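You operate a simulated robot arm through the tools that you are given. There is no shell and no other tool. Be economical: measure what you need, move in short steps, check, and stop when the job is done.

You are at the controls of a simulated two-armed robot. One attempt, no reset.

Task
Pick up the purple wedge with one hand, pass it to the other hand and put it on the low shelf of the tool stand. Set down upright: purple wedge.

The check looks at the end state, three seconds after you hand in, the way a careful person would. Anything else that was tipped, shoved, dropped, spilled or broken makes it a failure.

Robot
Two 7-joint arms with two-finger parallel grippers on one trunk, on a base that drives. Base frame: it is fixed to the floor where the robot stands at the start and does not move with it; the origin is under the middle of the robot, x ahead of it, y to its left, z up. Lengths are in mm, angles in rad, forces in N, time in s.
The left shoulder is at the start at [124, 171, 1162], the right one opposite. With the tool pointing down near the work surface each hand reaches from about 100 to 880 mm from the robot's upright axis, wherever it stands, measured 20 degrees to its own side. Places, roughly: low shelf of the tool stand [3900, 1000, 300]. Payload 4.4 kg a hand.
The tool frame of a hand sits at the grasp point between the pads (the TCP): z along the fingers, y along the line on which they close. The tips reach 23 mm beyond it. Largest opening 94 mm; finger width 38, thickness 10; the body of the gripper, 54 by 96 mm, starts 39 mm behind the TCP.
Orientation is told as [roll, pitch, yaw] about the base's x, y, z axes, in that order, counted from this pose: with the fingers straight down and closing along the base's y, the tool's x points along the base's -x, its y along +y and its z along -z.

Tools
- The arms move only by the tool apply_moves. It takes "left_series", "right_series" or both (then of equal length, played together; a hand with none holds still); each is one flat list of numbers, 7 for each row, row after row: the shift along the tool's x, y, z in cm, then the turn, a rotation vector about the tool's x, y, z in rad, then the gripper command, from -1 (fully open) to 1 (shut), values between in proportion. In form: [tx, ty, tz, wx, wy, wz, jaw, tx, ty, tz, wx, wy, wz, jaw, ...]. A call has 1 to 8 rows; each row is the pose to reach, as a shift and turn from the pose commanded when the call began, along the tool's axes at that moment. Rows are played at 5 a second. More than 50 mm and 0.15 rad between two rows, or a gripper value outside its range, and nothing of the call is played. Where a pose cannot be reached the arm comes as near as it can. A force on the tool above 40 N (or 10 N above the force at the start of the call, whichever is more), or a blocked arm, ends the call early, and 0.2 s more pass. The fingers move at their own pace (about 72 mm/s each) and stop on an object; they squeeze with about 42 N. The grip force told is the motor's: it shows also when the fingers shut on nothing. Time passes only in rows, and 0.2 s behind the last, so rows that repeat a pose let the fingers close. The reply holds the time, the measured pose of the TCP, the force on the tool along the base axes, the opening and the grip force, in the units named above and with some noise, with the torque about the TCP (base axes, N m) and any sound that the robot's microphone picked up.
- Cameras (640 x 400 px; columns grow to the right, rows downward): "scene" is now at [230.6, 17.5, 1284.3]; the picture's right is [0.21, -0.98, 0.00], its down [-0.71, -0.15, -0.69] and it looks along [0.67, 0.14, -0.73] (base axes); focal length 286 px, centre (320, 200). "left" rides on the left gripper at [86, -16, -74] in its tool frame; the picture's right is [0.18, 0.98, 0.00], its down [-0.58, 0.11, -0.81] and it looks along [-0.79, 0.15, 0.59] (tool axes); focal length 243 px, centre (320, 200). "right" rides on the right gripper at [86, 16, -74] in its tool frame; the picture's right is [-0.18, 0.98, 0.00], its down [-0.58, -0.11, -0.81] and it looks along [-0.79, -0.15, 0.59] (tool axes); focal length 243 px, centre (320, 200). There is no depth. A picture from a camera that has moved, and an enlarged one, comes with that camera's place and axes in the base frame and with its lens.
- get_image(camera): a new picture of that camera. It takes no simulated time.
- lift_body(by): slides the trunk up (or, below 0, down) by that many mm; the arms and the scene camera ride with it, the base frame stays. It gives what a move gives, with no picture.
- base_move(legs): drives the robot by 1 to 6 legs, each [ahead, left, turn to the left] in mm, mm and rad, along the robot's own axes; the way and the turn of a leg run together, so that a leg with both is an arc; at most 1500 mm and 3.142 rad a leg. The arms and the cameras ride along, it lands a little off, and it stops where it bumps. It gives what a move gives.
- aim_head(pan, tilt): turns the head with the scene camera to pan (to the left, within 1.396 rad either way) and tilt (down, from -0.506 to 1.204), counted from straight ahead of the robot. It gives what a move gives.
- enlarge(camera, box): a new picture of the part [left, top, right, bottom] of that camera's present view, enlarged. It takes no simulated time.
- sign_off(): hands the job in; it is judged then, once.

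Work in short steps. Places have to be worked out from the pictures, the camera data and where the tool is seen: move nearer, look again, correct. Check each grasp and each placing, and mend what went wrong. You have 120 turns and 108 pictures in all, those below and enlarged ones among them. Open the grippers and draw the arms clear of the work before you hand the job in, unless the task says otherwise; then end with one line.

The tools are called after "Emit:" by a JSON object that holds its "name" and its "arguments". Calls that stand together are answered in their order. apply_moves: Moves the arms, as the interface text tells. Its arguments: {"type":"object","properties":{"left_series":{"type":"array","items":{"type":"number"}},"right_series":{"type":"array","items":{"type":"number"}}},"required":[]} The other tools are called the same way: lift_body (by) slides the trunk up or down; base_move (legs) drives the base; aim_head (pan, tilt) turns the head that bears the scene camera; get_image (camera) takes a picture; enlarge (camera, box) takes an enlarged picture of a part of a camera's view; sign_off () hands the job in.

At the start:

```text
clock: 0.0
left_ee_pos: [486.4, 210.0, 1036.3]
left_orientation: [0.0, 0.0, 0.0]
left_ft_force: [-0.1, 0.6, 0.6]
left_wrist_torque: [0.04, 0.02, 0.02]
left_gripper_width: 94.1
left_grasp_force: 0.0
right_ee_pos: [539.8, -203.3, 946.2]
right_orientation: [-0.001, 0.001, 0.0]
right_ft_force: [0.4, -1.1, 0.3]
right_wrist_torque: [0.03, 0.02, -0.01]
right_gripper_width: 93.8
right_grasp_force: 0.0
trunk travel left (down, up): [-175.0, 213.0]
robot x, y, heading: [2.4, 2.2, -0.005]
head pan, tilt: [0.213, 0.815]
```

scene: 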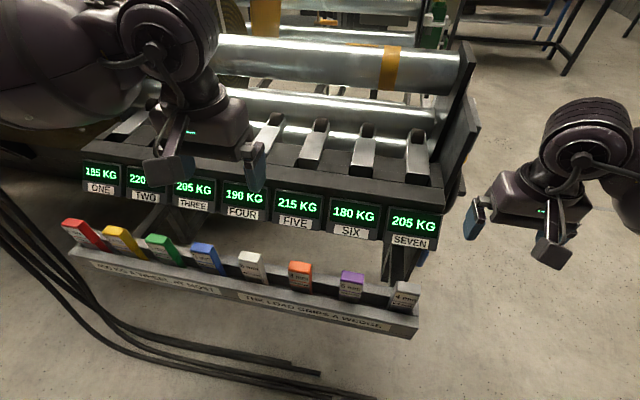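
right: 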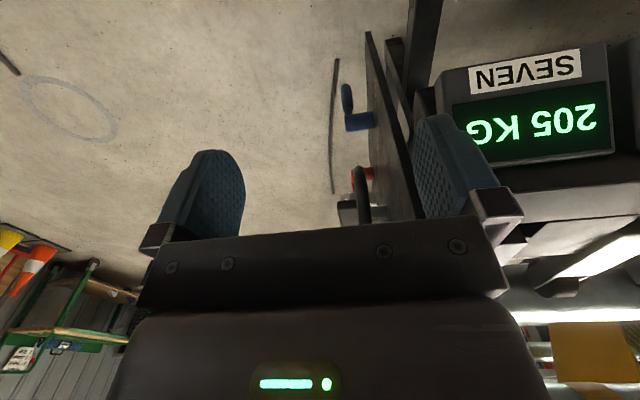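
left: 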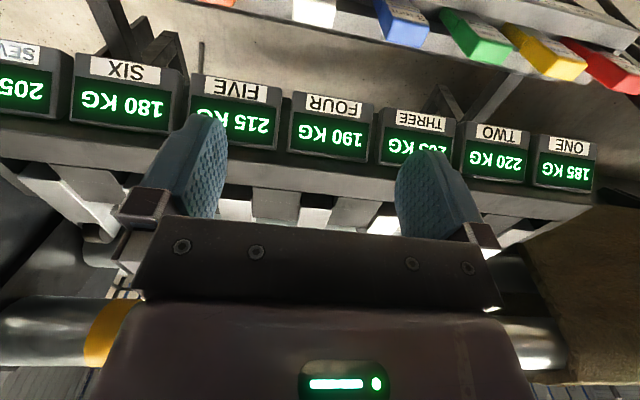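

The scene shows a wedge tray in front of the rack with the purple wedge seventh from the left. I enlarge to read the signs and locate it.

Emit:
{"name": "enlarge", "arguments": {"camera": "scene", "box": [220, 180, 460, 340]}}

Emit:
{"name": "enlarge", "arguments": {"camera": "scene", "box": [50, 200, 290, 350]}}

```text
2.50 times, centred on (340, 260) of scene
camera zoom: at [230.6, 17.5, 1284.3], right [0.21, -0.98, 0.0], down [-0.71, -0.15, -0.69], along [0.67, 0.14, -0.73], focal length 715 px, centre (270, 50)
```

zoom: 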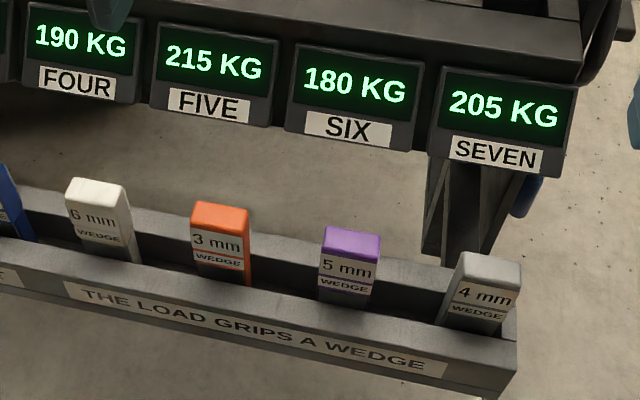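

```text
2.67 times, centred on (170, 275) of scene
camera zoom: at [230.6, 17.5, 1284.3], right [0.21, -0.98, 0.0], down [-0.71, -0.15, -0.69], along [0.67, 0.14, -0.73], focal length 763 px, centre (720, 0)
```

zoom: 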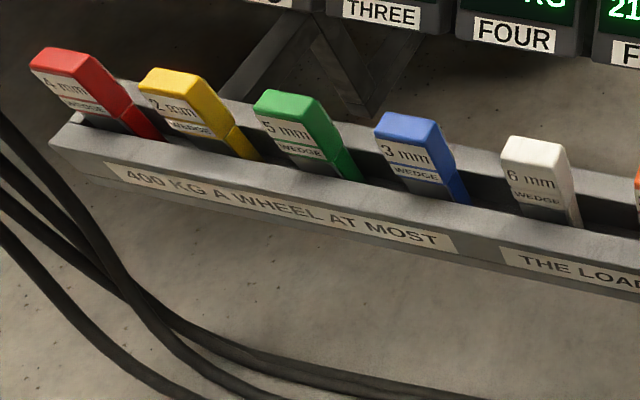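

White wedge triangulates to a top near z≈845, so the purple top is about (480, 15, 845). I look toward the tool stand to plan the final grip.

Emit:
{"name": "aim_head", "arguments": {"pan": 0.25, "tilt": 0.2}}

Emit:
{"name": "get_image", "arguments": {"camera": "scene"}}

Emit:
{"name": "enlarge", "arguments": {"camera": "scene", "box": [240, 130, 400, 230]}}

```text
clock: 1.0
left_ee_pos: [485.5, 209.8, 1036.4]
left_orientation: [0.0, 0.0, 0.001]
left_ft_force: [0.8, -0.1, 0.6]
left_wrist_torque: [0.02, 0.01, -0.02]
left_gripper_width: 94.3
left_grasp_force: 0.1
right_ee_pos: [541.3, -204.3, 945.7]
right_orientation: [0.0, 0.0, -0.001]
right_ft_force: [-0.3, -0.3, 0.1]
right_wrist_torque: [0.03, -0.01, -0.02]
right_gripper_width: 93.9
right_grasp_force: 0.1
trunk travel left (down, up): [-175.0, 213.0]
robot x, y, heading: [-2.2, -0.9, 0.001]
head pan, tilt: [0.25, 0.201]
```

```text
102 pictures are left
camera scene: at [242.9, 23.7, 1339.2], right [0.25, -0.97, 0.0], down [-0.19, -0.05, -0.98], along [0.95, 0.24, -0.2], focal length 286 px, centre (320, 200)
```

scene: 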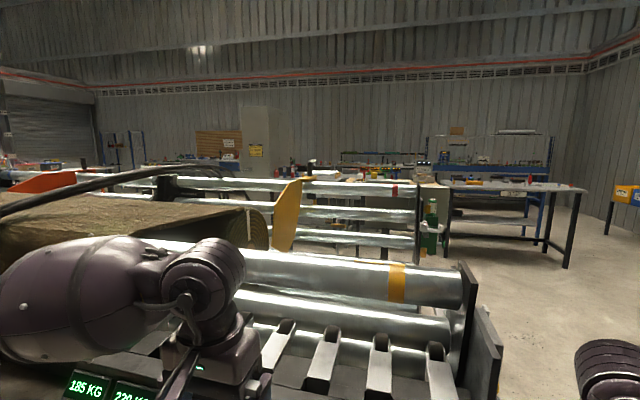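

```text
4.00 times, centred on (320, 180) of scene
camera zoom: at [242.9, 23.7, 1339.2], right [0.25, -0.97, 0.0], down [-0.19, -0.05, -0.98], along [0.95, 0.24, -0.2], focal length 1144 px, centre (320, 280)
```

zoom: 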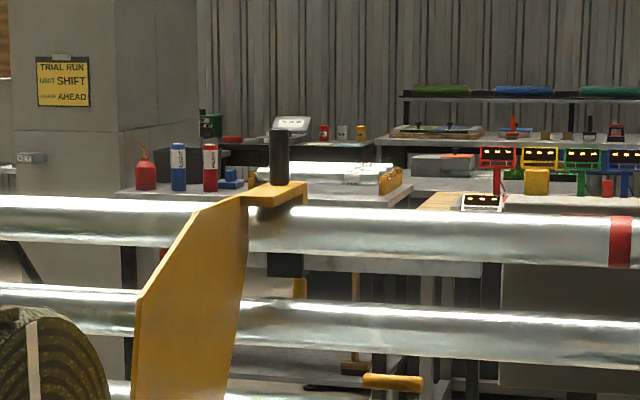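

Next I move the right hand above the purple wedge (fingertips well above it) and shift the left hand away to the left.

Emit:
{"name": "apply_moves", "arguments": {"left_series": [0, 3, 0, 0, 0, 0, -1, 0, 6, 0, 0, 0, 0, -1, 0, 9, 0, 0, 0, 0, -1, 0, 12, 0, 0, 0, 0, -1, 0, 14, 0, 0, 0, 0, -1, 0, 14, 0, 0, 0, 0, -1, 0, 14, 0, 0, 0, 0, -1], "right_series": [3, 0, -1, 0, 0, 0, -1, 6, 3, -1, 0, 0, 0, -1, 6, 7, -1, 0, 0, 0, -1, 6, 11, -1, 0, 0, 0, -1, 6, 15, -1, 0, 0, 0, -1, 6, 19, -0.5, 0, 0, 0, -1, 6, 22, 0, 0, 0, 0, -1]}}

Emit:
{"name": "aim_head", "arguments": {"pan": 0.1, "tilt": 0.95}}

Emit:
{"name": "get_image", "arguments": {"camera": "right"}}

Emit:
{"name": "get_image", "arguments": {"camera": "scene"}}

```text
clock: 2.6
left_ee_pos: [486.3, 351.2, 1034.8]
left_orientation: [0.001, -0.003, 0.001]
left_ft_force: [-0.3, -0.1, 0.1]
left_wrist_torque: [-0.06, -0.01, 0.0]
left_gripper_width: 93.9
left_grasp_force: 0.1
right_ee_pos: [481.3, 17.6, 945.1]
right_orientation: [0.001, 0.001, 0.0]
right_ft_force: [0.0, 0.5, 0.7]
right_wrist_torque: [-0.01, -0.01, -0.01]
right_gripper_width: 94.3
right_grasp_force: 0.0
trunk travel left (down, up): [-175.0, 213.0]
robot x, y, heading: [-1.9, -0.5, 0.002]
head pan, tilt: [0.25, 0.201]
```

```text
clock: 3.7
left_ee_pos: [485.4, 350.3, 1036.2]
left_orientation: [0.001, 0.0, -0.001]
left_ft_force: [0.2, 0.2, 0.2]
left_wrist_torque: [0.0, 0.01, 0.0]
left_gripper_width: 93.9
left_grasp_force: 0.0
right_ee_pos: [480.1, 16.8, 945.4]
right_orientation: [-0.002, 0.0, 0.0]
right_ft_force: [0.0, 0.1, 0.5]
right_wrist_torque: [0.01, 0.01, -0.02]
right_gripper_width: 93.9
right_grasp_force: 0.0
trunk travel left (down, up): [-175.0, 213.0]
robot x, y, heading: [-2.5, 0.3, -0.003]
head pan, tilt: [0.099, 0.949]
```

```text
100 pictures are left
camera right: at [393.8, 34.3, 1019.3], right [0.18, 0.98, 0.0], down [0.58, -0.11, 0.81], along [0.79, -0.15, -0.59], focal length 243 px, centre (320, 200)
```

right: 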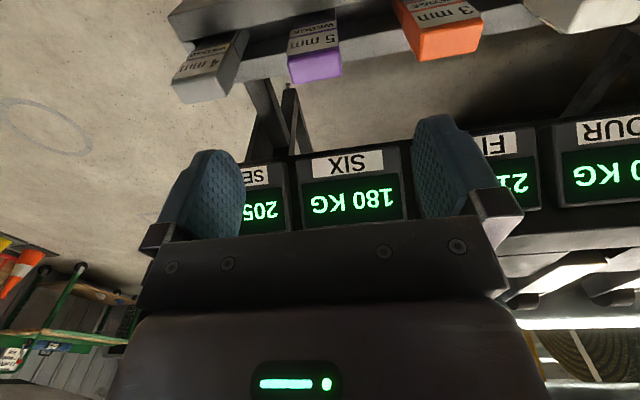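

```text
99 pictures are left
camera scene: at [225.0, 8.0, 1274.1], right [0.1, -0.99, 0.0], down [-0.81, -0.08, -0.58], along [0.58, 0.06, -0.81], focal length 286 px, centre (320, 200)
```

scene: 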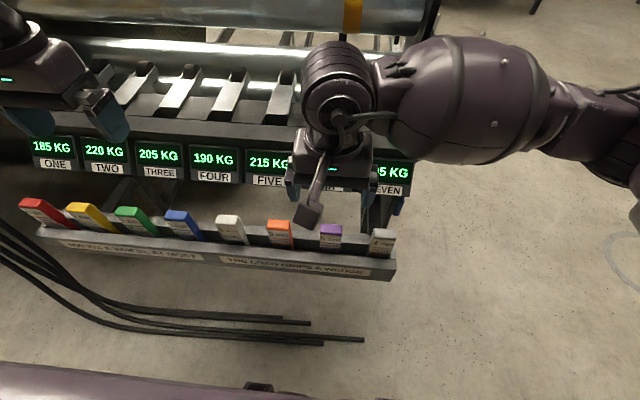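

Triangulation puts the purple top face at about (471, 16, 848), roughly 20 mm deep by 35 mm wide. I enlarge both views to see its form and the clearance.

Emit:
{"name": "enlarge", "arguments": {"camera": "right", "box": [160, 0, 480, 120]}}

Emit:
{"name": "enlarge", "arguments": {"camera": "scene", "box": [250, 200, 410, 300]}}

```text
2.00 times, centred on (320, 60) of right
camera zoom: at [393.8, 34.3, 1019.3], right [0.18, 0.98, 0.0], down [0.58, -0.11, 0.81], along [0.79, -0.15, -0.59], focal length 485 px, centre (320, 480)
```

zoom: 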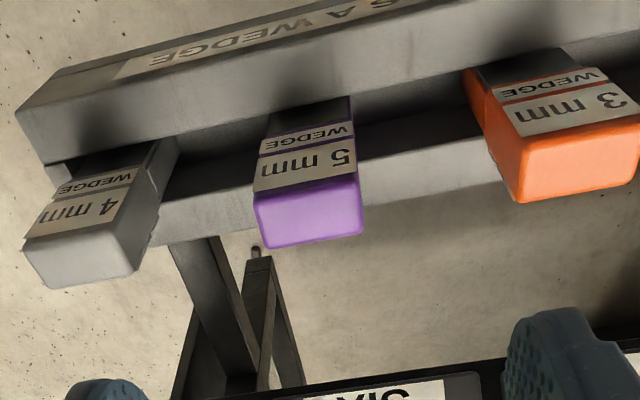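

```text
4.00 times, centred on (330, 250) of scene
camera zoom: at [225.0, 8.0, 1274.1], right [0.1, -0.99, 0.0], down [-0.81, -0.08, -0.58], along [0.58, 0.06, -0.81], focal length 1144 px, centre (280, 0)
```

zoom: 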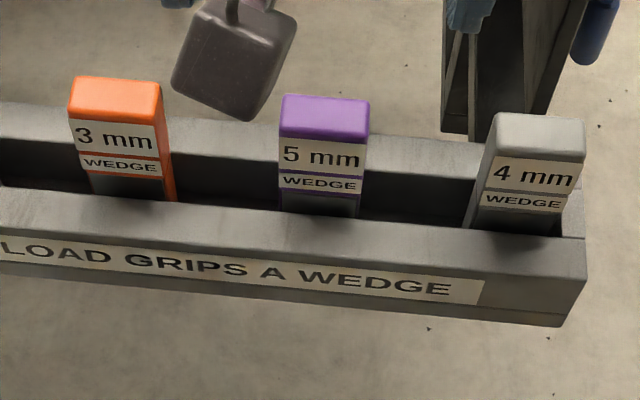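

The wedge is square to the base axes, with neighbours about 50 mm clear each side and the tray rim near z≈770. I set the opening to ~65 mm, centre on x 471, descend to TCP z≈862, and check.

Emit:
{"name": "apply_moves", "arguments": {"right_series": [0.9, -0.1, 0, 0, 0, 0, -0.38, 0.9, -0.1, 3, 0, 0, 0, -0.38, 0.9, -0.1, 6, 0, 0, 0, -0.38, 0.9, -0.1, 8.3, 0, 0, 0, -0.38, 0.9, -0.1, 8.3, 0, 0, 0, -0.38]}}

Emit:
{"name": "get_image", "arguments": {"camera": "right"}}

Emit:
{"name": "enlarge", "arguments": {"camera": "scene", "box": [250, 180, 410, 280]}}

```text
clock: 4.9
left_ee_pos: [486.5, 349.6, 1036.9]
left_orientation: [0.001, -0.001, 0.002]
left_ft_force: [0.6, 0.5, 0.3]
left_wrist_torque: [-0.01, -0.02, 0.04]
left_gripper_width: 93.9
left_grasp_force: 0.0
right_ee_pos: [469.7, 15.4, 861.5]
right_orientation: [-0.001, 0.001, 0.0]
right_ft_force: [1.0, 0.6, -0.1]
right_wrist_torque: [0.04, -0.01, -0.02]
right_gripper_width: 64.9
right_grasp_force: 0.0
trunk travel left (down, up): [-175.0, 213.0]
robot x, y, heading: [1.9, -1.5, 0.002]
head pan, tilt: [0.099, 0.949]
```

```text
96 pictures are left
camera right: at [383.1, 34.5, 935.9], right [0.18, 0.98, 0.0], down [0.58, -0.11, 0.81], along [0.79, -0.15, -0.59], focal length 243 px, centre (320, 200)
```

right: 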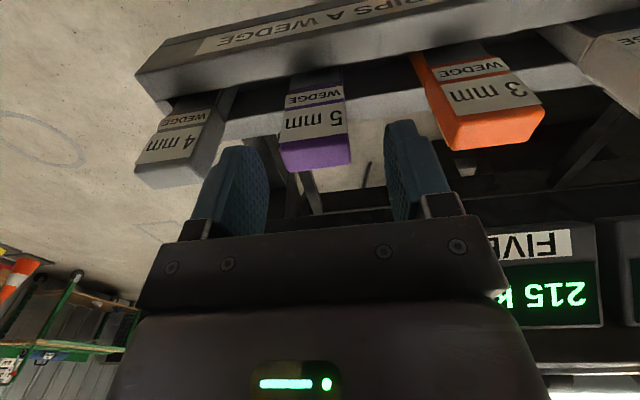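

```text
4.00 times, centred on (330, 230) of scene
camera zoom: at [224.7, 7.9, 1274.2], right [0.1, -1.0, 0.0], down [-0.81, -0.08, -0.58], along [0.58, 0.06, -0.81], focal length 1144 px, centre (280, 80)
```

zoom: 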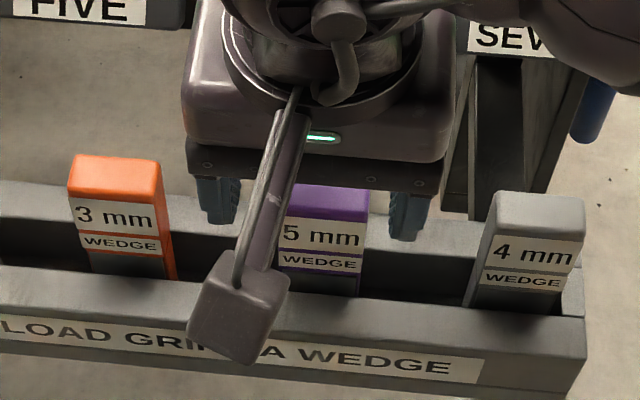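

Re-triangulating from the lower view gives the top at about z≈829, x≈481, y≈14, i.e. slightly farther and lower. I shift forward 10 mm and descend to TCP z≈817.

Emit:
{"name": "apply_moves", "arguments": {"right_series": [-1.0, -0.1, 0, 0, 0, 0, -0.38, -1.0, -0.1, 1.5, 0, 0, 0, -0.38, -1.0, -0.1, 3, 0, 0, 0, -0.38, -1.0, -0.1, 4.4, 0, 0, 0, -0.38, -1.0, -0.1, 4.4, 0, 0, 0, -0.38]}}

Emit:
{"name": "get_image", "arguments": {"camera": "right"}}

Emit:
{"name": "enlarge", "arguments": {"camera": "scene", "box": [250, 180, 410, 280]}}

```text
clock: 6.1
left_ee_pos: [486.6, 351.1, 1035.2]
left_orientation: [0.0, 0.0, 0.0]
left_ft_force: [0.1, -0.5, -0.2]
left_wrist_torque: [0.01, -0.01, 0.0]
left_gripper_width: 94.0
left_grasp_force: 0.0
right_ee_pos: [481.0, 15.4, 819.8]
right_orientation: [0.0, 0.0, -0.001]
right_ft_force: [-0.3, 0.1, -0.8]
right_wrist_torque: [-0.01, 0.02, 0.0]
right_gripper_width: 65.0
right_grasp_force: 0.1
trunk travel left (down, up): [-175.0, 213.0]
robot x, y, heading: [0.4, -2.2, 0.003]
head pan, tilt: [0.099, 0.949]
```

```text
94 pictures are left
camera right: at [393.3, 33.5, 892.9], right [0.18, 0.98, 0.0], down [0.58, -0.11, 0.81], along [0.79, -0.15, -0.59], focal length 243 px, centre (320, 200)
```

right: 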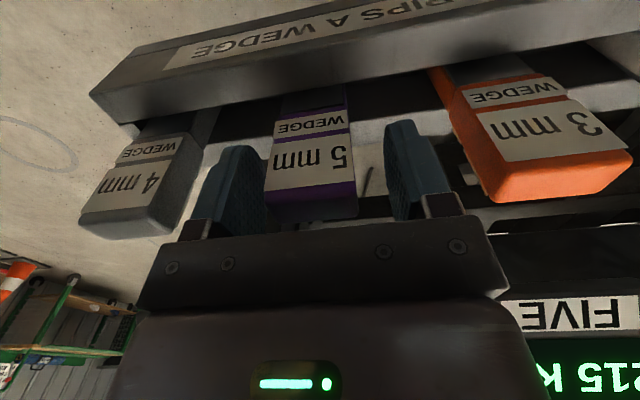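

```text
4.00 times, centred on (330, 230) of scene
camera zoom: at [224.8, 7.9, 1274.1], right [0.1, -1.0, 0.0], down [-0.81, -0.08, -0.58], along [0.58, 0.06, -0.81], focal length 1144 px, centre (280, 80)
```

zoom: 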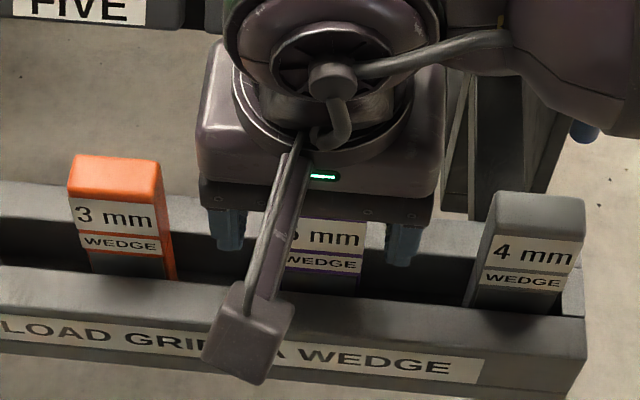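

The fingers straddle the top of the wedge (top ≈828, TCP 820). Close.

Emit:
{"name": "apply_moves", "arguments": {"right_series": [0, -0.1, 0, 0, 0, 0, 0.1, 0, -0.1, 0, 0, 0, 0, 0.4, 0, -0.1, 0, 0, 0, 0, 1, 0, -0.1, 0, 0, 0, 0, 1]}}

Emit:
{"name": "get_image", "arguments": {"camera": "right"}}

```text
clock: 7.1
left_ee_pos: [487.1, 349.8, 1035.0]
left_orientation: [0.0, 0.0, 0.001]
left_ft_force: [0.8, -0.1, 0.0]
left_wrist_torque: [-0.02, 0.03, -0.04]
left_gripper_width: 93.6
left_grasp_force: 0.0
right_ee_pos: [479.6, 14.9, 817.9]
right_orientation: [0.001, 0.001, 0.0]
right_ft_force: [0.0, -0.5, 0.3]
right_wrist_torque: [-0.06, -0.03, 0.03]
right_gripper_width: 40.1
right_grasp_force: 42.4
trunk travel left (down, up): [-175.0, 213.0]
robot x, y, heading: [2.7, 1.0, 0.001]
head pan, tilt: [0.099, 0.949]
```

```text
92 pictures are left
camera right: at [393.8, 31.5, 892.5], right [0.18, 0.98, 0.0], down [0.58, -0.11, 0.81], along [0.79, -0.15, -0.59], focal length 243 px, centre (320, 200)
```

right: 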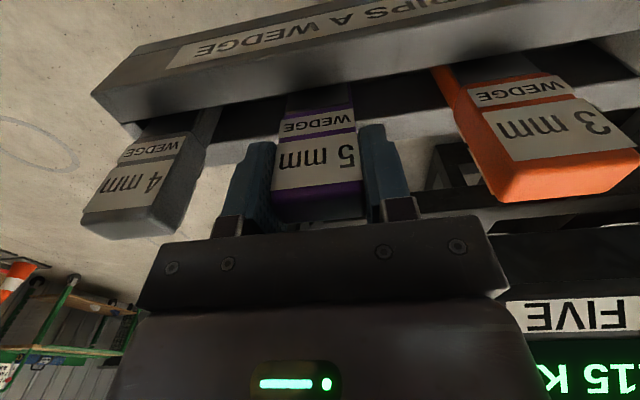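

Gripped at 40 mm with 42 N. I lift straight up slowly.

Emit:
{"name": "apply_moves", "arguments": {"right_series": [0, -0.1, -2, 0, 0, 0, 1, 0, -0.1, -4, 0, 0, 0, 1, 0, -0.1, -6, 0, 0, 0, 1, 0, -0.1, -9, 0, 0, 0, 1, 0, -0.1, -12, 0, 0, 0, 1, 0, -0.1, -15, 0, 0, 0, 1, 0, -0.1, -18, 0, 0, 0, 1, 0, -0.1, -18, 0, 0, 0, 1]}}

Emit:
{"name": "get_image", "arguments": {"camera": "right"}}

Emit:
{"name": "get_image", "arguments": {"camera": "scene"}}

Emit:
{"name": "get_image", "arguments": {"camera": "left"}}

```text
clock: 8.9
left_ee_pos: [486.1, 350.7, 1036.5]
left_orientation: [0.0, -0.001, -0.001]
left_ft_force: [0.2, -0.3, -0.4]
left_wrist_torque: [0.01, -0.01, 0.02]
left_gripper_width: 94.1
left_grasp_force: 0.1
right_ee_pos: [480.0, 13.7, 997.4]
right_orientation: [0.001, 0.004, -0.001]
right_ft_force: [1.0, -0.3, -3.7]
right_wrist_torque: [-0.02, -0.01, -0.01]
right_gripper_width: 40.1
right_grasp_force: 42.3
trunk travel left (down, up): [-175.0, 213.0]
robot x, y, heading: [1.8, 2.9, -0.001]
head pan, tilt: [0.099, 0.949]
```

```text
91 pictures are left
camera right: at [392.3, 31.1, 1071.7], right [0.18, 0.98, 0.0], down [0.58, -0.11, 0.81], along [0.79, -0.15, -0.59], focal length 243 px, centre (320, 200)
```

right: 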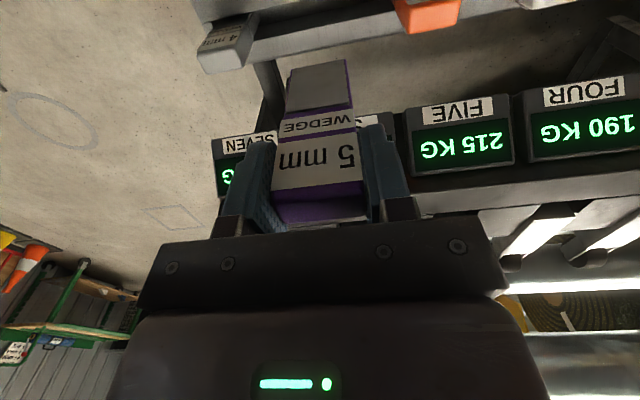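

```text
90 pictures are left
camera scene: at [225.4, 7.9, 1273.8], right [0.1, -1.0, 0.0], down [-0.81, -0.08, -0.58], along [0.58, 0.06, -0.81], focal length 286 px, centre (320, 200)
```

scene: 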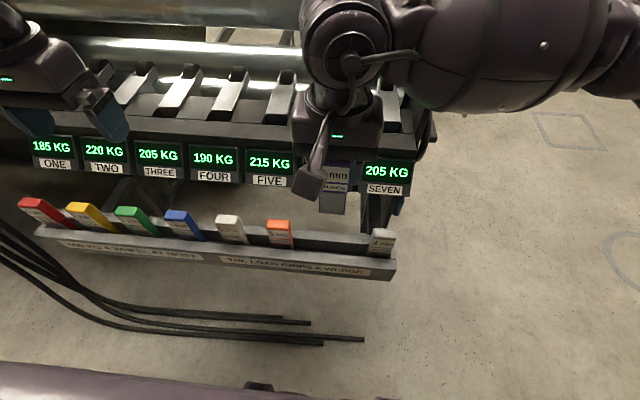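

```text
89 pictures are left
camera left: at [400.2, 334.3, 1110.3], right [-0.18, 0.98, 0.0], down [0.58, 0.11, 0.81], along [0.79, 0.15, -0.59], focal length 243 px, centre (320, 200)
```

left: 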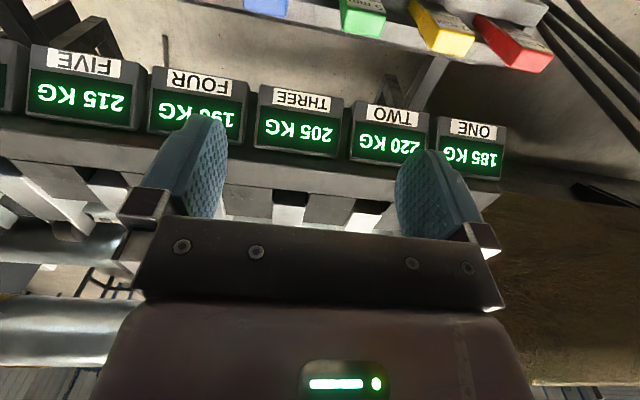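

The wedge is held firmly (~0.37 kg), about 100 mm long, with nothing else disturbed. Before the handover I survey the route to the stand on the right side.

Emit:
{"name": "aim_head", "arguments": {"pan": -0.9, "tilt": 0.5}}

Emit:
{"name": "get_image", "arguments": {"camera": "scene"}}

Emit:
{"name": "aim_head", "arguments": {"pan": -0.1, "tilt": 0.25}}

Emit:
{"name": "get_image", "arguments": {"camera": "scene"}}

```text
clock: 10.2
left_ee_pos: [486.6, 350.0, 1036.1]
left_orientation: [0.001, 0.0, -0.001]
left_ft_force: [0.2, 0.1, -0.3]
left_wrist_torque: [0.01, 0.01, 0.0]
left_gripper_width: 93.9
left_grasp_force: 0.0
right_ee_pos: [479.2, 13.7, 996.6]
right_orientation: [0.0, 0.0, -0.002]
right_ft_force: [0.1, -0.2, -2.4]
right_wrist_torque: [0.01, -0.01, -0.03]
right_gripper_width: 40.0
right_grasp_force: 42.6
trunk travel left (down, up): [-175.0, 213.0]
robot x, y, heading: [-1.2, 3.6, 0.002]
head pan, tilt: [-0.901, 0.499]
```

```text
88 pictures are left
camera scene: at [209.3, -70.5, 1311.5], right [-0.78, -0.62, 0.0], down [-0.3, 0.38, -0.88], along [0.55, -0.69, -0.48], focal length 286 px, centre (320, 200)
```

scene: 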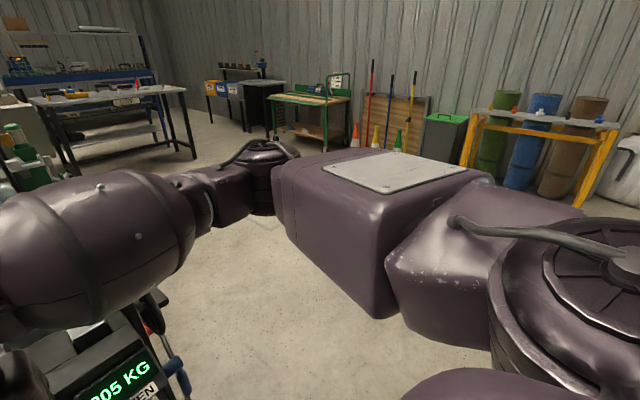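

```text
clock: 11.3
left_ee_pos: [487.6, 350.3, 1036.9]
left_orientation: [0.0, 0.0, 0.0]
left_ft_force: [0.1, -0.8, -0.4]
left_wrist_torque: [-0.03, -0.03, 0.01]
left_gripper_width: 94.0
left_grasp_force: 0.1
right_ee_pos: [479.6, 12.6, 997.5]
right_orientation: [0.0, 0.0, 0.001]
right_ft_force: [0.8, 0.2, -3.3]
right_wrist_torque: [-0.01, -0.02, -0.01]
right_gripper_width: 39.5
right_grasp_force: 42.3
trunk travel left (down, up): [-175.0, 213.0]
robot x, y, heading: [-2.3, 0.9, 0.002]
head pan, tilt: [-0.099, 0.25]
```

```text
87 pictures are left
camera scene: at [245.7, -8.7, 1334.6], right [-0.1, -0.99, 0.0], down [-0.25, 0.02, -0.97], along [0.96, -0.1, -0.25], focal length 286 px, centre (320, 200)
```

scene: 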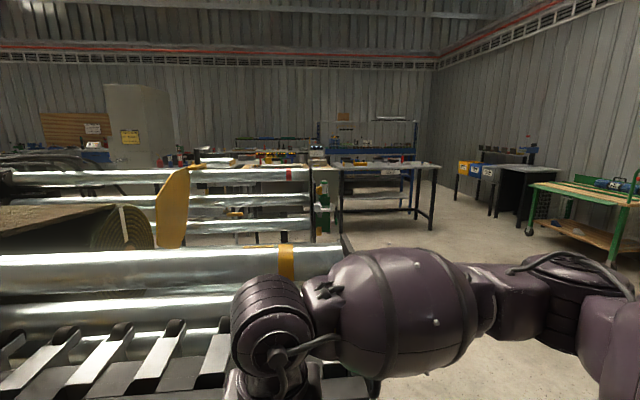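

The floor to the right is open. I back off 200 mm, slide right 950 mm, and look ahead.

Emit:
{"name": "base_move", "arguments": {"legs": [[-200, 0, 0], [0, -950, 0]]}}

Emit:
{"name": "aim_head", "arguments": {"pan": 0.2, "tilt": 0.3}}

Emit:
{"name": "get_image", "arguments": {"camera": "scene"}}

```text
clock: 21.1
left_ee_pos: [285.0, -591.6, 1036.6]
left_orientation: [0.0, 0.001, -0.016]
left_ft_force: [0.0, -0.1, 1.0]
left_wrist_torque: [0.0, -0.02, -0.04]
left_gripper_width: 94.0
left_grasp_force: 0.1
right_ee_pos: [271.0, -929.9, 997.5]
right_orientation: [0.0, 0.0, -0.016]
right_ft_force: [-0.3, -0.2, -4.1]
right_wrist_torque: [0.02, 0.0, 0.01]
right_gripper_width: 39.9
right_grasp_force: 42.4
trunk travel left (down, up): [-175.0, 213.0]
robot x, y, heading: [-208.1, -933.5, -0.018]
head pan, tilt: [-0.099, 0.25]
```

```text
clock: 21.9
left_ee_pos: [284.6, -592.7, 1036.5]
left_orientation: [0.001, 0.001, -0.016]
left_ft_force: [-0.1, -0.6, -0.4]
left_wrist_torque: [0.03, -0.02, 0.02]
left_gripper_width: 93.8
left_grasp_force: 0.0
right_ee_pos: [271.6, -929.0, 997.5]
right_orientation: [0.001, 0.001, -0.017]
right_ft_force: [-0.9, -0.1, -3.1]
right_wrist_torque: [0.02, 0.01, 0.01]
right_gripper_width: 40.1
right_grasp_force: 42.3
trunk travel left (down, up): [-175.0, 213.0]
robot x, y, heading: [-207.1, -936.3, -0.019]
head pan, tilt: [0.201, 0.3]
```

```text
86 pictures are left
camera scene: at [36.6, -919.6, 1329.9], right [0.18, -0.98, 0.0], down [-0.29, -0.05, -0.96], along [0.94, 0.17, -0.3], focal length 286 px, centre (320, 200)
```

scene: 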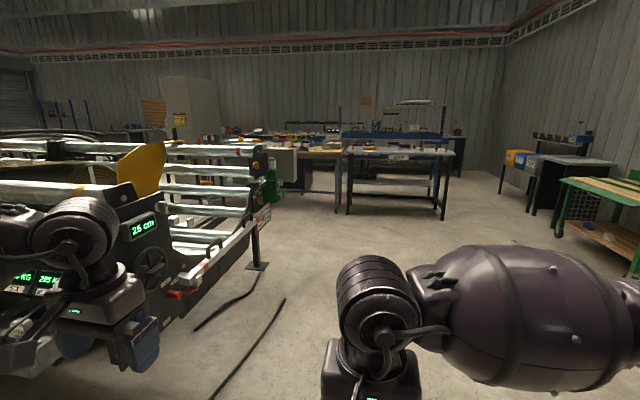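

The stand is hidden behind the machine; machine foot is around (2180, 35) and tables front at x≈3700. The corridor at y≈-930 is clear (cables at y>-400), so I drive ahead 2400 mm and look left.

Emit:
{"name": "base_move", "arguments": {"legs": [[0, 0, 0.018], [1400, 0, 0], [1000, 0, 0]]}}

Emit:
{"name": "aim_head", "arguments": {"pan": 0.75, "tilt": 0.4}}

Emit:
{"name": "get_image", "arguments": {"camera": "scene"}}

```text
clock: 33.7
left_ee_pos: [2624.7, -565.7, 1036.4]
left_orientation: [0.001, 0.0, 0.009]
left_ft_force: [0.3, 0.3, 0.2]
left_wrist_torque: [0.0, 0.0, 0.01]
left_gripper_width: 94.2
left_grasp_force: 0.1
right_ee_pos: [2620.3, -903.6, 997.1]
right_orientation: [-0.001, -0.002, 0.009]
right_ft_force: [0.3, 0.1, -3.3]
right_wrist_torque: [0.0, 0.01, -0.02]
right_gripper_width: 39.7
right_grasp_force: 41.7
trunk travel left (down, up): [-175.0, 213.0]
robot x, y, heading: [2143.5, -918.0, 0.007]
head pan, tilt: [0.201, 0.3]
```

```text
clock: 34.7
left_ee_pos: [2626.1, -566.1, 1036.1]
left_orientation: [-0.002, 0.001, 0.008]
left_ft_force: [0.1, 0.4, 0.1]
left_wrist_torque: [0.02, -0.01, -0.03]
left_gripper_width: 94.2
left_grasp_force: 0.0
right_ee_pos: [2620.0, -902.7, 996.8]
right_orientation: [-0.001, 0.001, 0.009]
right_ft_force: [1.0, 0.2, -3.4]
right_wrist_torque: [0.02, -0.04, 0.03]
right_gripper_width: 39.8
right_grasp_force: 41.9
trunk travel left (down, up): [-175.0, 213.0]
robot x, y, heading: [2144.5, -919.8, 0.01]
head pan, tilt: [0.75, 0.4]
```

```text
85 pictures are left
camera scene: at [2361.2, -855.0, 1320.6], right [0.69, -0.73, 0.0], down [-0.28, -0.27, -0.92], along [0.67, 0.63, -0.39], focal length 286 px, centre (320, 200)
```

scene: 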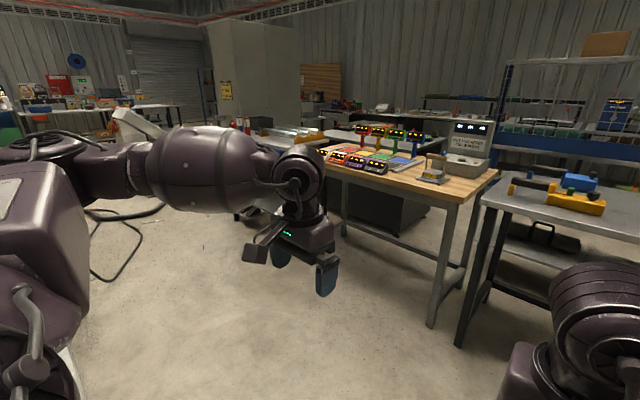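

Wood-topped table spans roughly x≥3700, y -470..400; the stand lies further left, hidden behind the left hand. I advance 650 mm into the aisle and look left again.

Emit:
{"name": "base_move", "arguments": {"legs": [[650, 0, 0]]}}

Emit:
{"name": "aim_head", "arguments": {"pan": 1.1, "tilt": 0.4}}

Emit:
{"name": "get_image", "arguments": {"camera": "scene"}}

```text
clock: 38.3
left_ee_pos: [3271.3, -567.8, 1036.0]
left_orientation: [0.001, 0.0, 0.001]
left_ft_force: [0.2, 0.4, 0.8]
left_wrist_torque: [0.03, 0.02, 0.0]
left_gripper_width: 94.0
left_grasp_force: 0.0
right_ee_pos: [3263.8, -903.7, 997.3]
right_orientation: [0.0, 0.001, 0.001]
right_ft_force: [0.3, -0.3, -3.6]
right_wrist_torque: [-0.02, 0.0, 0.03]
right_gripper_width: 39.8
right_grasp_force: 42.8
trunk travel left (down, up): [-175.0, 213.0]
robot x, y, heading: [2788.3, -914.8, 0.001]
head pan, tilt: [0.75, 0.4]
```

```text
clock: 39.1
left_ee_pos: [3271.6, -566.4, 1035.9]
left_orientation: [0.001, 0.0, -0.001]
left_ft_force: [0.5, 0.1, -0.3]
left_wrist_torque: [-0.01, -0.01, 0.01]
left_gripper_width: 94.0
left_grasp_force: 0.1
right_ee_pos: [3264.6, -904.5, 998.2]
right_orientation: [-0.002, 0.001, 0.001]
right_ft_force: [0.5, -0.5, -2.3]
right_wrist_torque: [-0.02, 0.02, 0.0]
right_gripper_width: 39.9
right_grasp_force: 41.7
trunk travel left (down, up): [-175.0, 213.0]
robot x, y, heading: [2785.4, -919.8, 0.003]
head pan, tilt: [1.1, 0.4]
```

```text
84 pictures are left
camera scene: at [2979.3, -834.3, 1320.6], right [0.89, -0.45, 0.0], down [-0.18, -0.35, -0.92], along [0.42, 0.82, -0.39], focal length 286 px, centre (320, 200)
```

scene: 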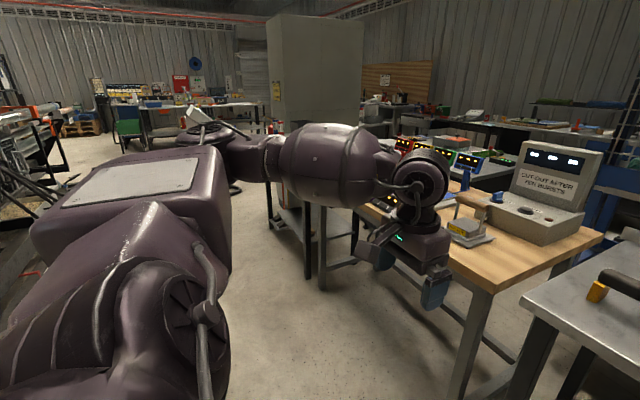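

The aisle is wide and free to the left. I advance a bit more (hands still ~250 mm short of the table) and strafe left 1200 mm, then look at the stand.

Emit:
{"name": "base_move", "arguments": {"legs": [[120, 0, 0], [0, 1200, 0]]}}

Emit:
{"name": "aim_head", "arguments": {"pan": 0.7, "tilt": 0.6}}

Emit:
{"name": "get_image", "arguments": {"camera": "scene"}}

```text
clock: 50.5
left_ee_pos: [3383.7, 607.0, 1036.3]
left_orientation: [0.001, -0.001, 0.005]
left_ft_force: [0.4, -1.3, -0.2]
left_wrist_torque: [-0.02, 0.02, 0.01]
left_gripper_width: 94.1
left_grasp_force: 0.1
right_ee_pos: [3377.0, 270.6, 997.1]
right_orientation: [0.0, 0.0, 0.005]
right_ft_force: [0.6, -0.5, -3.2]
right_wrist_torque: [-0.01, 0.01, 0.01]
right_gripper_width: 39.6
right_grasp_force: 41.9
trunk travel left (down, up): [-175.0, 213.0]
robot x, y, heading: [2898.5, 251.7, 0.006]
head pan, tilt: [1.1, 0.4]
```

```text
clock: 51.4
left_ee_pos: [3383.7, 607.4, 1036.0]
left_orientation: [0.0, -0.001, 0.005]
left_ft_force: [0.6, 0.2, 0.6]
left_wrist_torque: [-0.02, 0.02, 0.02]
left_gripper_width: 94.0
left_grasp_force: 0.0
right_ee_pos: [3376.6, 270.3, 995.9]
right_orientation: [-0.001, -0.001, 0.006]
right_ft_force: [0.6, -0.4, -3.9]
right_wrist_torque: [0.01, -0.01, 0.0]
right_gripper_width: 39.9
right_grasp_force: 41.5
trunk travel left (down, up): [-175.0, 213.0]
robot x, y, heading: [2895.5, 252.1, 0.004]
head pan, tilt: [0.7, 0.6]
```

```text
83 pictures are left
camera scene: at [3118.1, 312.8, 1302.5], right [0.65, -0.76, 0.0], down [-0.43, -0.37, -0.83], along [0.63, 0.54, -0.56], focal length 286 px, centre (320, 200)
```

scene: 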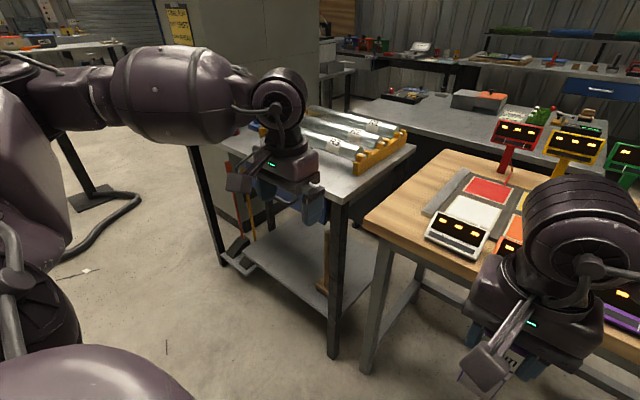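

The stand has a top with rollers and an open low shelf with some tools near its left front. Before strafing further I check the left side for obstacles.

Emit:
{"name": "aim_head", "arguments": {"pan": 1.39, "tilt": 0.6}}

Emit:
{"name": "get_image", "arguments": {"camera": "scene"}}

```text
clock: 52.4
left_ee_pos: [3383.4, 605.6, 1035.7]
left_orientation: [0.001, 0.0, 0.003]
left_ft_force: [0.0, 0.2, 0.2]
left_wrist_torque: [-0.01, -0.02, -0.01]
left_gripper_width: 93.9
left_grasp_force: 0.0
right_ee_pos: [3377.6, 270.1, 998.1]
right_orientation: [0.0, 0.0, 0.006]
right_ft_force: [-0.3, 0.3, -2.8]
right_wrist_torque: [-0.01, -0.01, -0.01]
right_gripper_width: 40.1
right_grasp_force: 42.0
trunk travel left (down, up): [-175.0, 213.0]
robot x, y, heading: [2893.2, 252.1, 0.006]
head pan, tilt: [1.389, 0.6]
```

```text
82 pictures are left
camera scene: at [3066.4, 342.5, 1302.4], right [0.98, -0.18, 0.0], down [-0.1, -0.56, -0.83], along [0.15, 0.81, -0.56], focal length 286 px, centre (320, 200)
```

scene: 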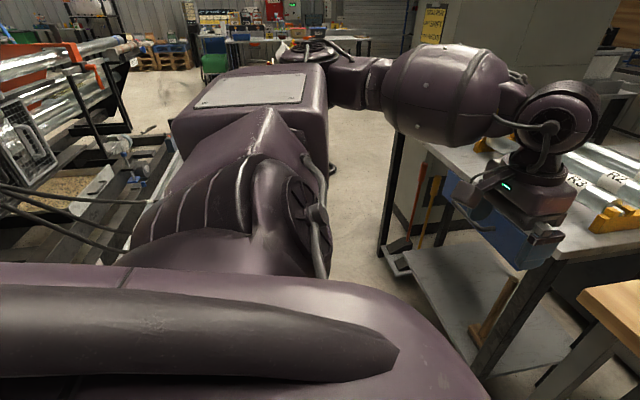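

The machine side is at x≈2100, so there is room. The stand spans y≈690–1580 with front x≈3690. I strafe left 600 mm and view the shelf.

Emit:
{"name": "base_move", "arguments": {"legs": [[0, 600, -0.004]]}}

Emit:
{"name": "aim_head", "arguments": {"pan": 0.05, "tilt": 0.7}}

Emit:
{"name": "get_image", "arguments": {"camera": "scene"}}

```text
clock: 58.1
left_ee_pos: [3375.6, 1209.2, 1035.8]
left_orientation: [0.0, -0.001, 0.01]
left_ft_force: [-0.1, 0.6, 0.2]
left_wrist_torque: [0.0, -0.03, -0.02]
left_gripper_width: 94.2
left_grasp_force: 0.1
right_ee_pos: [3370.9, 872.4, 997.3]
right_orientation: [0.0, 0.001, 0.01]
right_ft_force: [0.1, -0.1, -3.4]
right_wrist_torque: [0.0, -0.01, -0.01]
right_gripper_width: 39.6
right_grasp_force: 42.1
trunk travel left (down, up): [-175.0, 213.0]
robot x, y, heading: [2892.8, 850.4, 0.012]
head pan, tilt: [1.389, 0.6]
```

```text
clock: 59.6
left_ee_pos: [3377.3, 1208.5, 1036.0]
left_orientation: [0.0, 0.001, 0.011]
left_ft_force: [0.2, 0.2, 0.3]
left_wrist_torque: [0.01, -0.03, -0.01]
left_gripper_width: 94.1
left_grasp_force: 0.1
right_ee_pos: [3371.7, 871.8, 997.0]
right_orientation: [0.001, 0.0, 0.01]
right_ft_force: [0.4, 0.4, -3.2]
right_wrist_torque: [-0.02, 0.02, 0.0]
right_gripper_width: 39.9
right_grasp_force: 42.2
trunk travel left (down, up): [-175.0, 213.0]
robot x, y, heading: [2894.4, 852.8, 0.007]
head pan, tilt: [0.051, 0.7]
```

```text
81 pictures are left
camera scene: at [3130.7, 860.3, 1293.8], right [0.06, -1.0, 0.0], down [-0.64, -0.04, -0.76], along [0.76, 0.05, -0.64], focal length 286 px, centre (320, 200)
```

scene: 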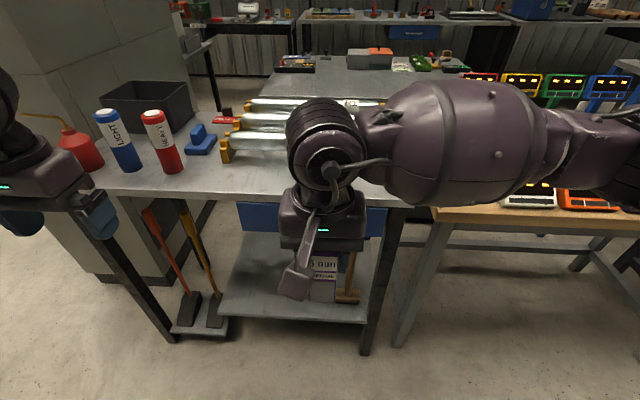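

The shelf top spans about x 3640–4040, y 726–1260 at z≈300, under a drawer at z≈690, with a mallet standing near y≈800. I plan for the left hand to take the lower half of the wedge with fingers pointing nearly horizontally forward (75° from vertical), closing along y, so it can slide under the drawer. First I turn the left hand while moving it forward.

Emit:
{"name": "apply_moves", "arguments": {"left_series": [-2, 0, 0, 0, -0.14, 0, -1, -4, 0, 0, 0, -0.28, 0, -1, -6, 0, 0, 0, -0.42, 0, -1, -8, 0, 0, 0, -0.56, 0, -1, -9, 0, 0, 0, -0.7, 0, -1, -10, 0, 0, 0, -0.84, 0, -1, -10, 0, 0, 0, -0.98, 0, -1, -10, 0, 0, 0, -1.12, 0, -1]}}

Emit:
{"name": "get_image", "arguments": {"camera": "left"}}

```text
clock: 61.4
left_ee_pos: [3476.3, 1210.4, 1035.9]
left_orientation: [-0.002, -1.123, 0.012]
left_ft_force: [0.2, 0.9, 0.8]
left_wrist_torque: [0.0, 0.01, 0.01]
left_gripper_width: 94.0
left_grasp_force: 0.1
right_ee_pos: [3371.5, 871.5, 997.2]
right_orientation: [0.002, 0.0, 0.011]
right_ft_force: [0.0, 0.9, -3.6]
right_wrist_torque: [0.02, 0.04, -0.01]
right_gripper_width: 39.9
right_grasp_force: 42.3
trunk travel left (down, up): [-175.0, 213.0]
robot x, y, heading: [2894.9, 849.2, 0.017]
head pan, tilt: [0.051, 0.7]
```

```text
80 pictures are left
camera left: at [3371.7, 1192.2, 990.9], right [-0.09, 0.98, -0.17], down [-0.48, 0.1, 0.87], along [0.88, 0.16, 0.46], focal length 243 px, centre (320, 200)
```

left: 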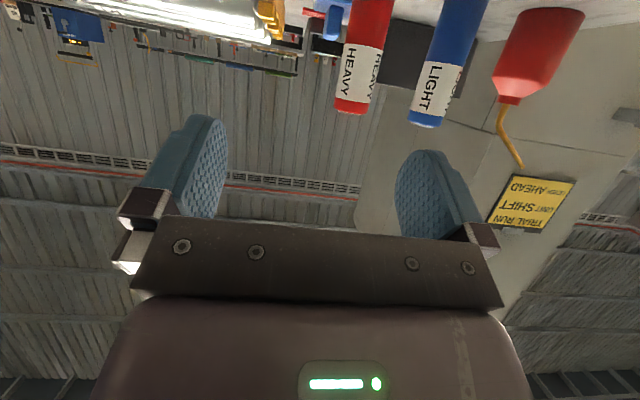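

The left hand turned fine. Now I finish its pitch to ~75°, back it up, and bring the right hand with the wedge forward to about (3520, 960, 1030).

Emit:
{"name": "apply_moves", "arguments": {"left_series": [0, 0, -2, 0, -0.09, 0, -1, 0, 0, -4, 0, -0.19, 0, -1, 0, 0, -6, 0, -0.19, 0, -1, 0, 0, -7, 0, -0.19, 0, -1, 0, 0, -7, 0, -0.19, 0, -1], "right_series": [-4, 2, -1, 0, 0, 0, 1, -8, 4, -2, 0, 0, 0, 1, -12, 6, -3, 0, 0, 0, 1, -15, 9, -3, 0, 0, 0, 1, -15, 9, -3, 0, 0, 0, 1]}}

Emit:
{"name": "get_image", "arguments": {"camera": "scene"}}

Emit:
{"name": "get_image", "arguments": {"camera": "right"}}

Emit:
{"name": "get_image", "arguments": {"camera": "left"}}

```text
clock: 62.6
left_ee_pos: [3427.6, 1214.3, 1060.3]
left_orientation: [0.0, -1.312, 0.011]
left_ft_force: [-0.3, 0.3, 0.4]
left_wrist_torque: [-0.02, -0.03, -0.01]
left_gripper_width: 93.9
left_grasp_force: 0.1
left hand out of reach, approached as far as the arm can: row 3, 4, 5
right_ee_pos: [3519.2, 964.8, 1025.8]
right_orientation: [-0.001, 0.0, 0.013]
right_ft_force: [0.1, 0.5, -3.6]
right_wrist_torque: [-0.01, -0.03, 0.01]
right_gripper_width: 39.8
right_grasp_force: 41.8
trunk travel left (down, up): [-175.0, 213.0]
robot x, y, heading: [2890.2, 852.0, 0.006]
head pan, tilt: [0.051, 0.7]
```

```text
79 pictures are left
camera scene: at [3130.6, 859.8, 1293.8], right [0.06, -1.0, 0.0], down [-0.64, -0.04, -0.76], along [0.76, 0.05, -0.64], focal length 286 px, centre (320, 200)
```

scene: 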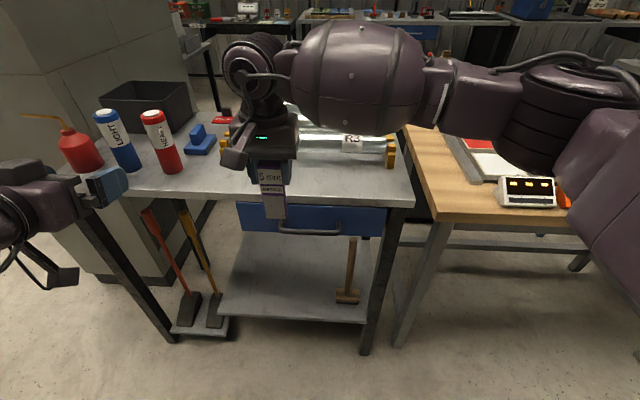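

```text
78 pictures are left
camera right: at [3432.4, 981.4, 1100.1], right [0.17, 0.98, 0.0], down [0.58, -0.1, 0.81], along [0.79, -0.14, -0.59], focal length 243 px, centre (320, 200)
```

right: 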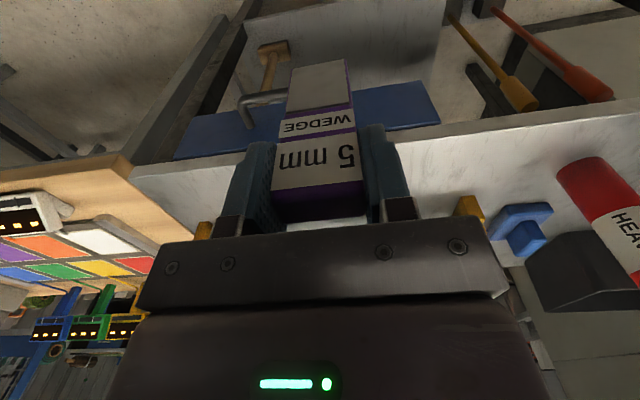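

```text
77 pictures are left
camera left: at [3333.5, 1197.7, 995.6], right [-0.06, 0.98, -0.18], down [-0.63, 0.1, 0.77], along [0.77, 0.16, 0.61], focal length 243 px, centre (320, 200)
```

left: 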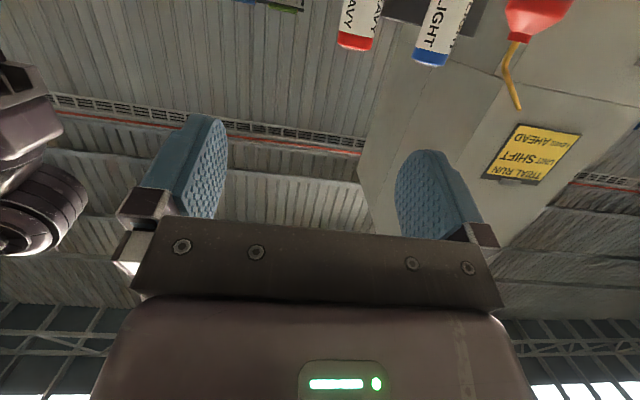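

Both hands are near the handover area. I zoom in on the wedge to measure where its lower end is.

Emit:
{"name": "enlarge", "arguments": {"camera": "scene", "box": [220, 120, 340, 240]}}

Emit:
{"name": "enlarge", "arguments": {"camera": "right", "box": [230, 40, 430, 240]}}

```text
3.33 times, centred on (280, 180) of scene
camera zoom: at [3130.6, 859.8, 1293.8], right [0.06, -1.0, 0.0], down [-0.64, -0.04, -0.76], along [0.76, 0.05, -0.64], focal length 954 px, centre (453, 267)
```

zoom: 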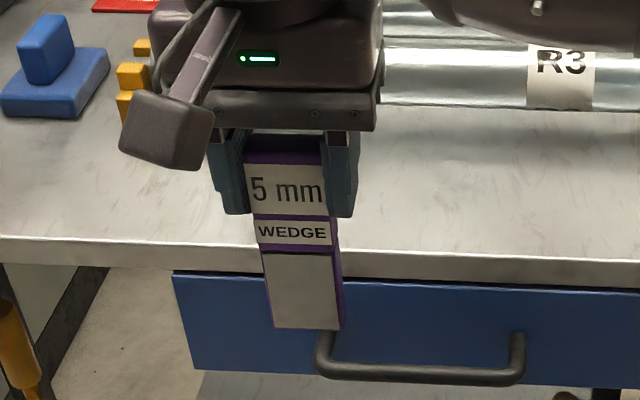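

```text
2.00 times, centred on (330, 140) of right
camera zoom: at [3432.4, 981.4, 1100.1], right [0.17, 0.98, 0.0], down [0.58, -0.1, 0.81], along [0.79, -0.14, -0.59], focal length 485 px, centre (300, 320)
```

zoom: 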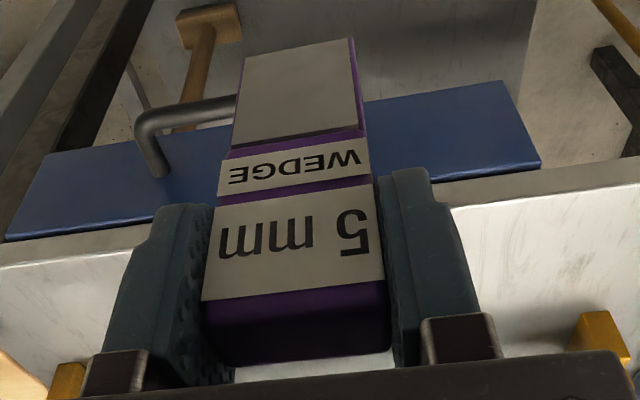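

Triangulation: wedge bottom z≈925, top ≈1036, front face x≈3510, so the left TCP should be near z≈968. I move the wedge 40 mm forward, and stage the left hand in front of it at (3460, 965, 968), open.

Emit:
{"name": "apply_moves", "arguments": {"left_series": [2.8, 0, 2.4, 0, 0, 0, -1, 5.6, 0, 4.7, 0, 0, 0, -1, 8.3, 0, 7.0, 0, 0, 0, -1, 8.3, -5, 7.0, 0, 0, 0, -1, 8.3, -10, 7.0, 0, 0, 0, -1, 8.3, -15, 7.0, 0, 0, 0, -1, 8.3, -20, 7.0, 0, 0, 0, -1, 8.3, -24, 7.0, 0, 0, 0, -1], "right_series": [-2, 0, 0, 0, 0, 0, 1, -4, 0, 0, 0, 0, 0, 1, -4, 0, 0, 0, 0, 0, 1, -4, 0, 0, 0, 0, 0, 1, -4, 0, 0, 0, 0, 0, 1, -4, 0, 0, 0, 0, 0, 1, -4, 0, 0, 0, 0, 0, 1, -4, 0, 0, 0, 0, 0, 1]}}

Emit:
{"name": "get_image", "arguments": {"camera": "scene"}}

Emit:
{"name": "get_image", "arguments": {"camera": "left"}}

Emit:
{"name": "get_image", "arguments": {"camera": "right"}}

```text
clock: 64.4
left_ee_pos: [3475.7, 1205.4, 961.6]
left_orientation: [-0.006, -1.312, 0.013]
left_ft_force: [0.1, -0.2, -0.3]
left_wrist_torque: [0.0, 0.01, 0.0]
left_gripper_width: 94.2
left_grasp_force: 0.1
left hand out of reach, approached as far as the arm can: row 4, 5, 6, 7, 8
right_ee_pos: [3558.7, 964.7, 1029.3]
right_orientation: [0.001, 0.0, 0.012]
right_ft_force: [0.4, 0.2, -2.9]
right_wrist_torque: [-0.03, -0.03, -0.01]
right_gripper_width: 39.7
right_grasp_force: 41.7
trunk travel left (down, up): [-175.0, 213.0]
robot x, y, heading: [2892.7, 852.7, 0.005]
head pan, tilt: [0.051, 0.7]
```

```text
74 pictures are left
camera scene: at [3130.7, 860.3, 1293.8], right [0.06, -1.0, 0.0], down [-0.64, -0.04, -0.76], along [0.76, 0.05, -0.64], focal length 286 px, centre (320, 200)
```

scene: 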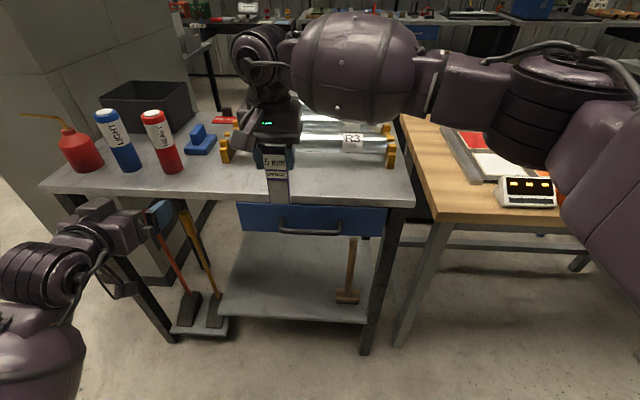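

```text
73 pictures are left
camera left: at [3379.5, 1188.2, 897.2], right [-0.06, 0.98, -0.18], down [-0.63, 0.1, 0.77], along [0.77, 0.16, 0.61], focal length 243 px, centre (320, 200)
```

left: 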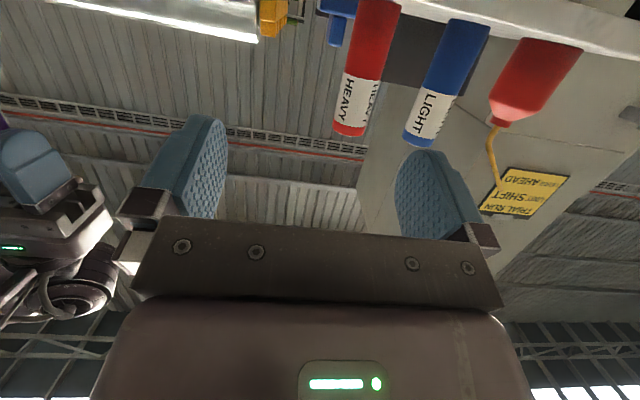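

```text
72 pictures are left
camera right: at [3471.6, 981.1, 1103.6], right [0.17, 0.98, 0.0], down [0.58, -0.1, 0.81], along [0.79, -0.14, -0.59], focal length 243 px, centre (320, 200)
```

right: 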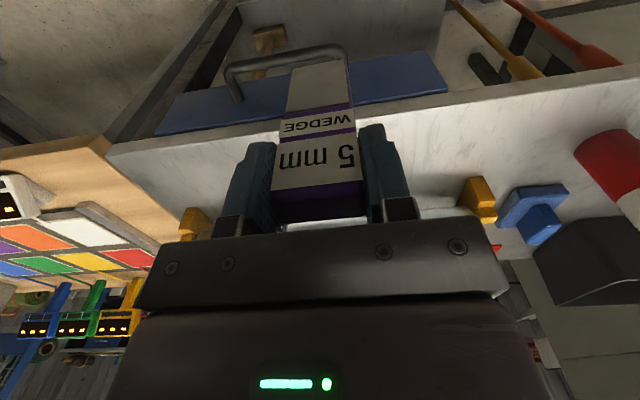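

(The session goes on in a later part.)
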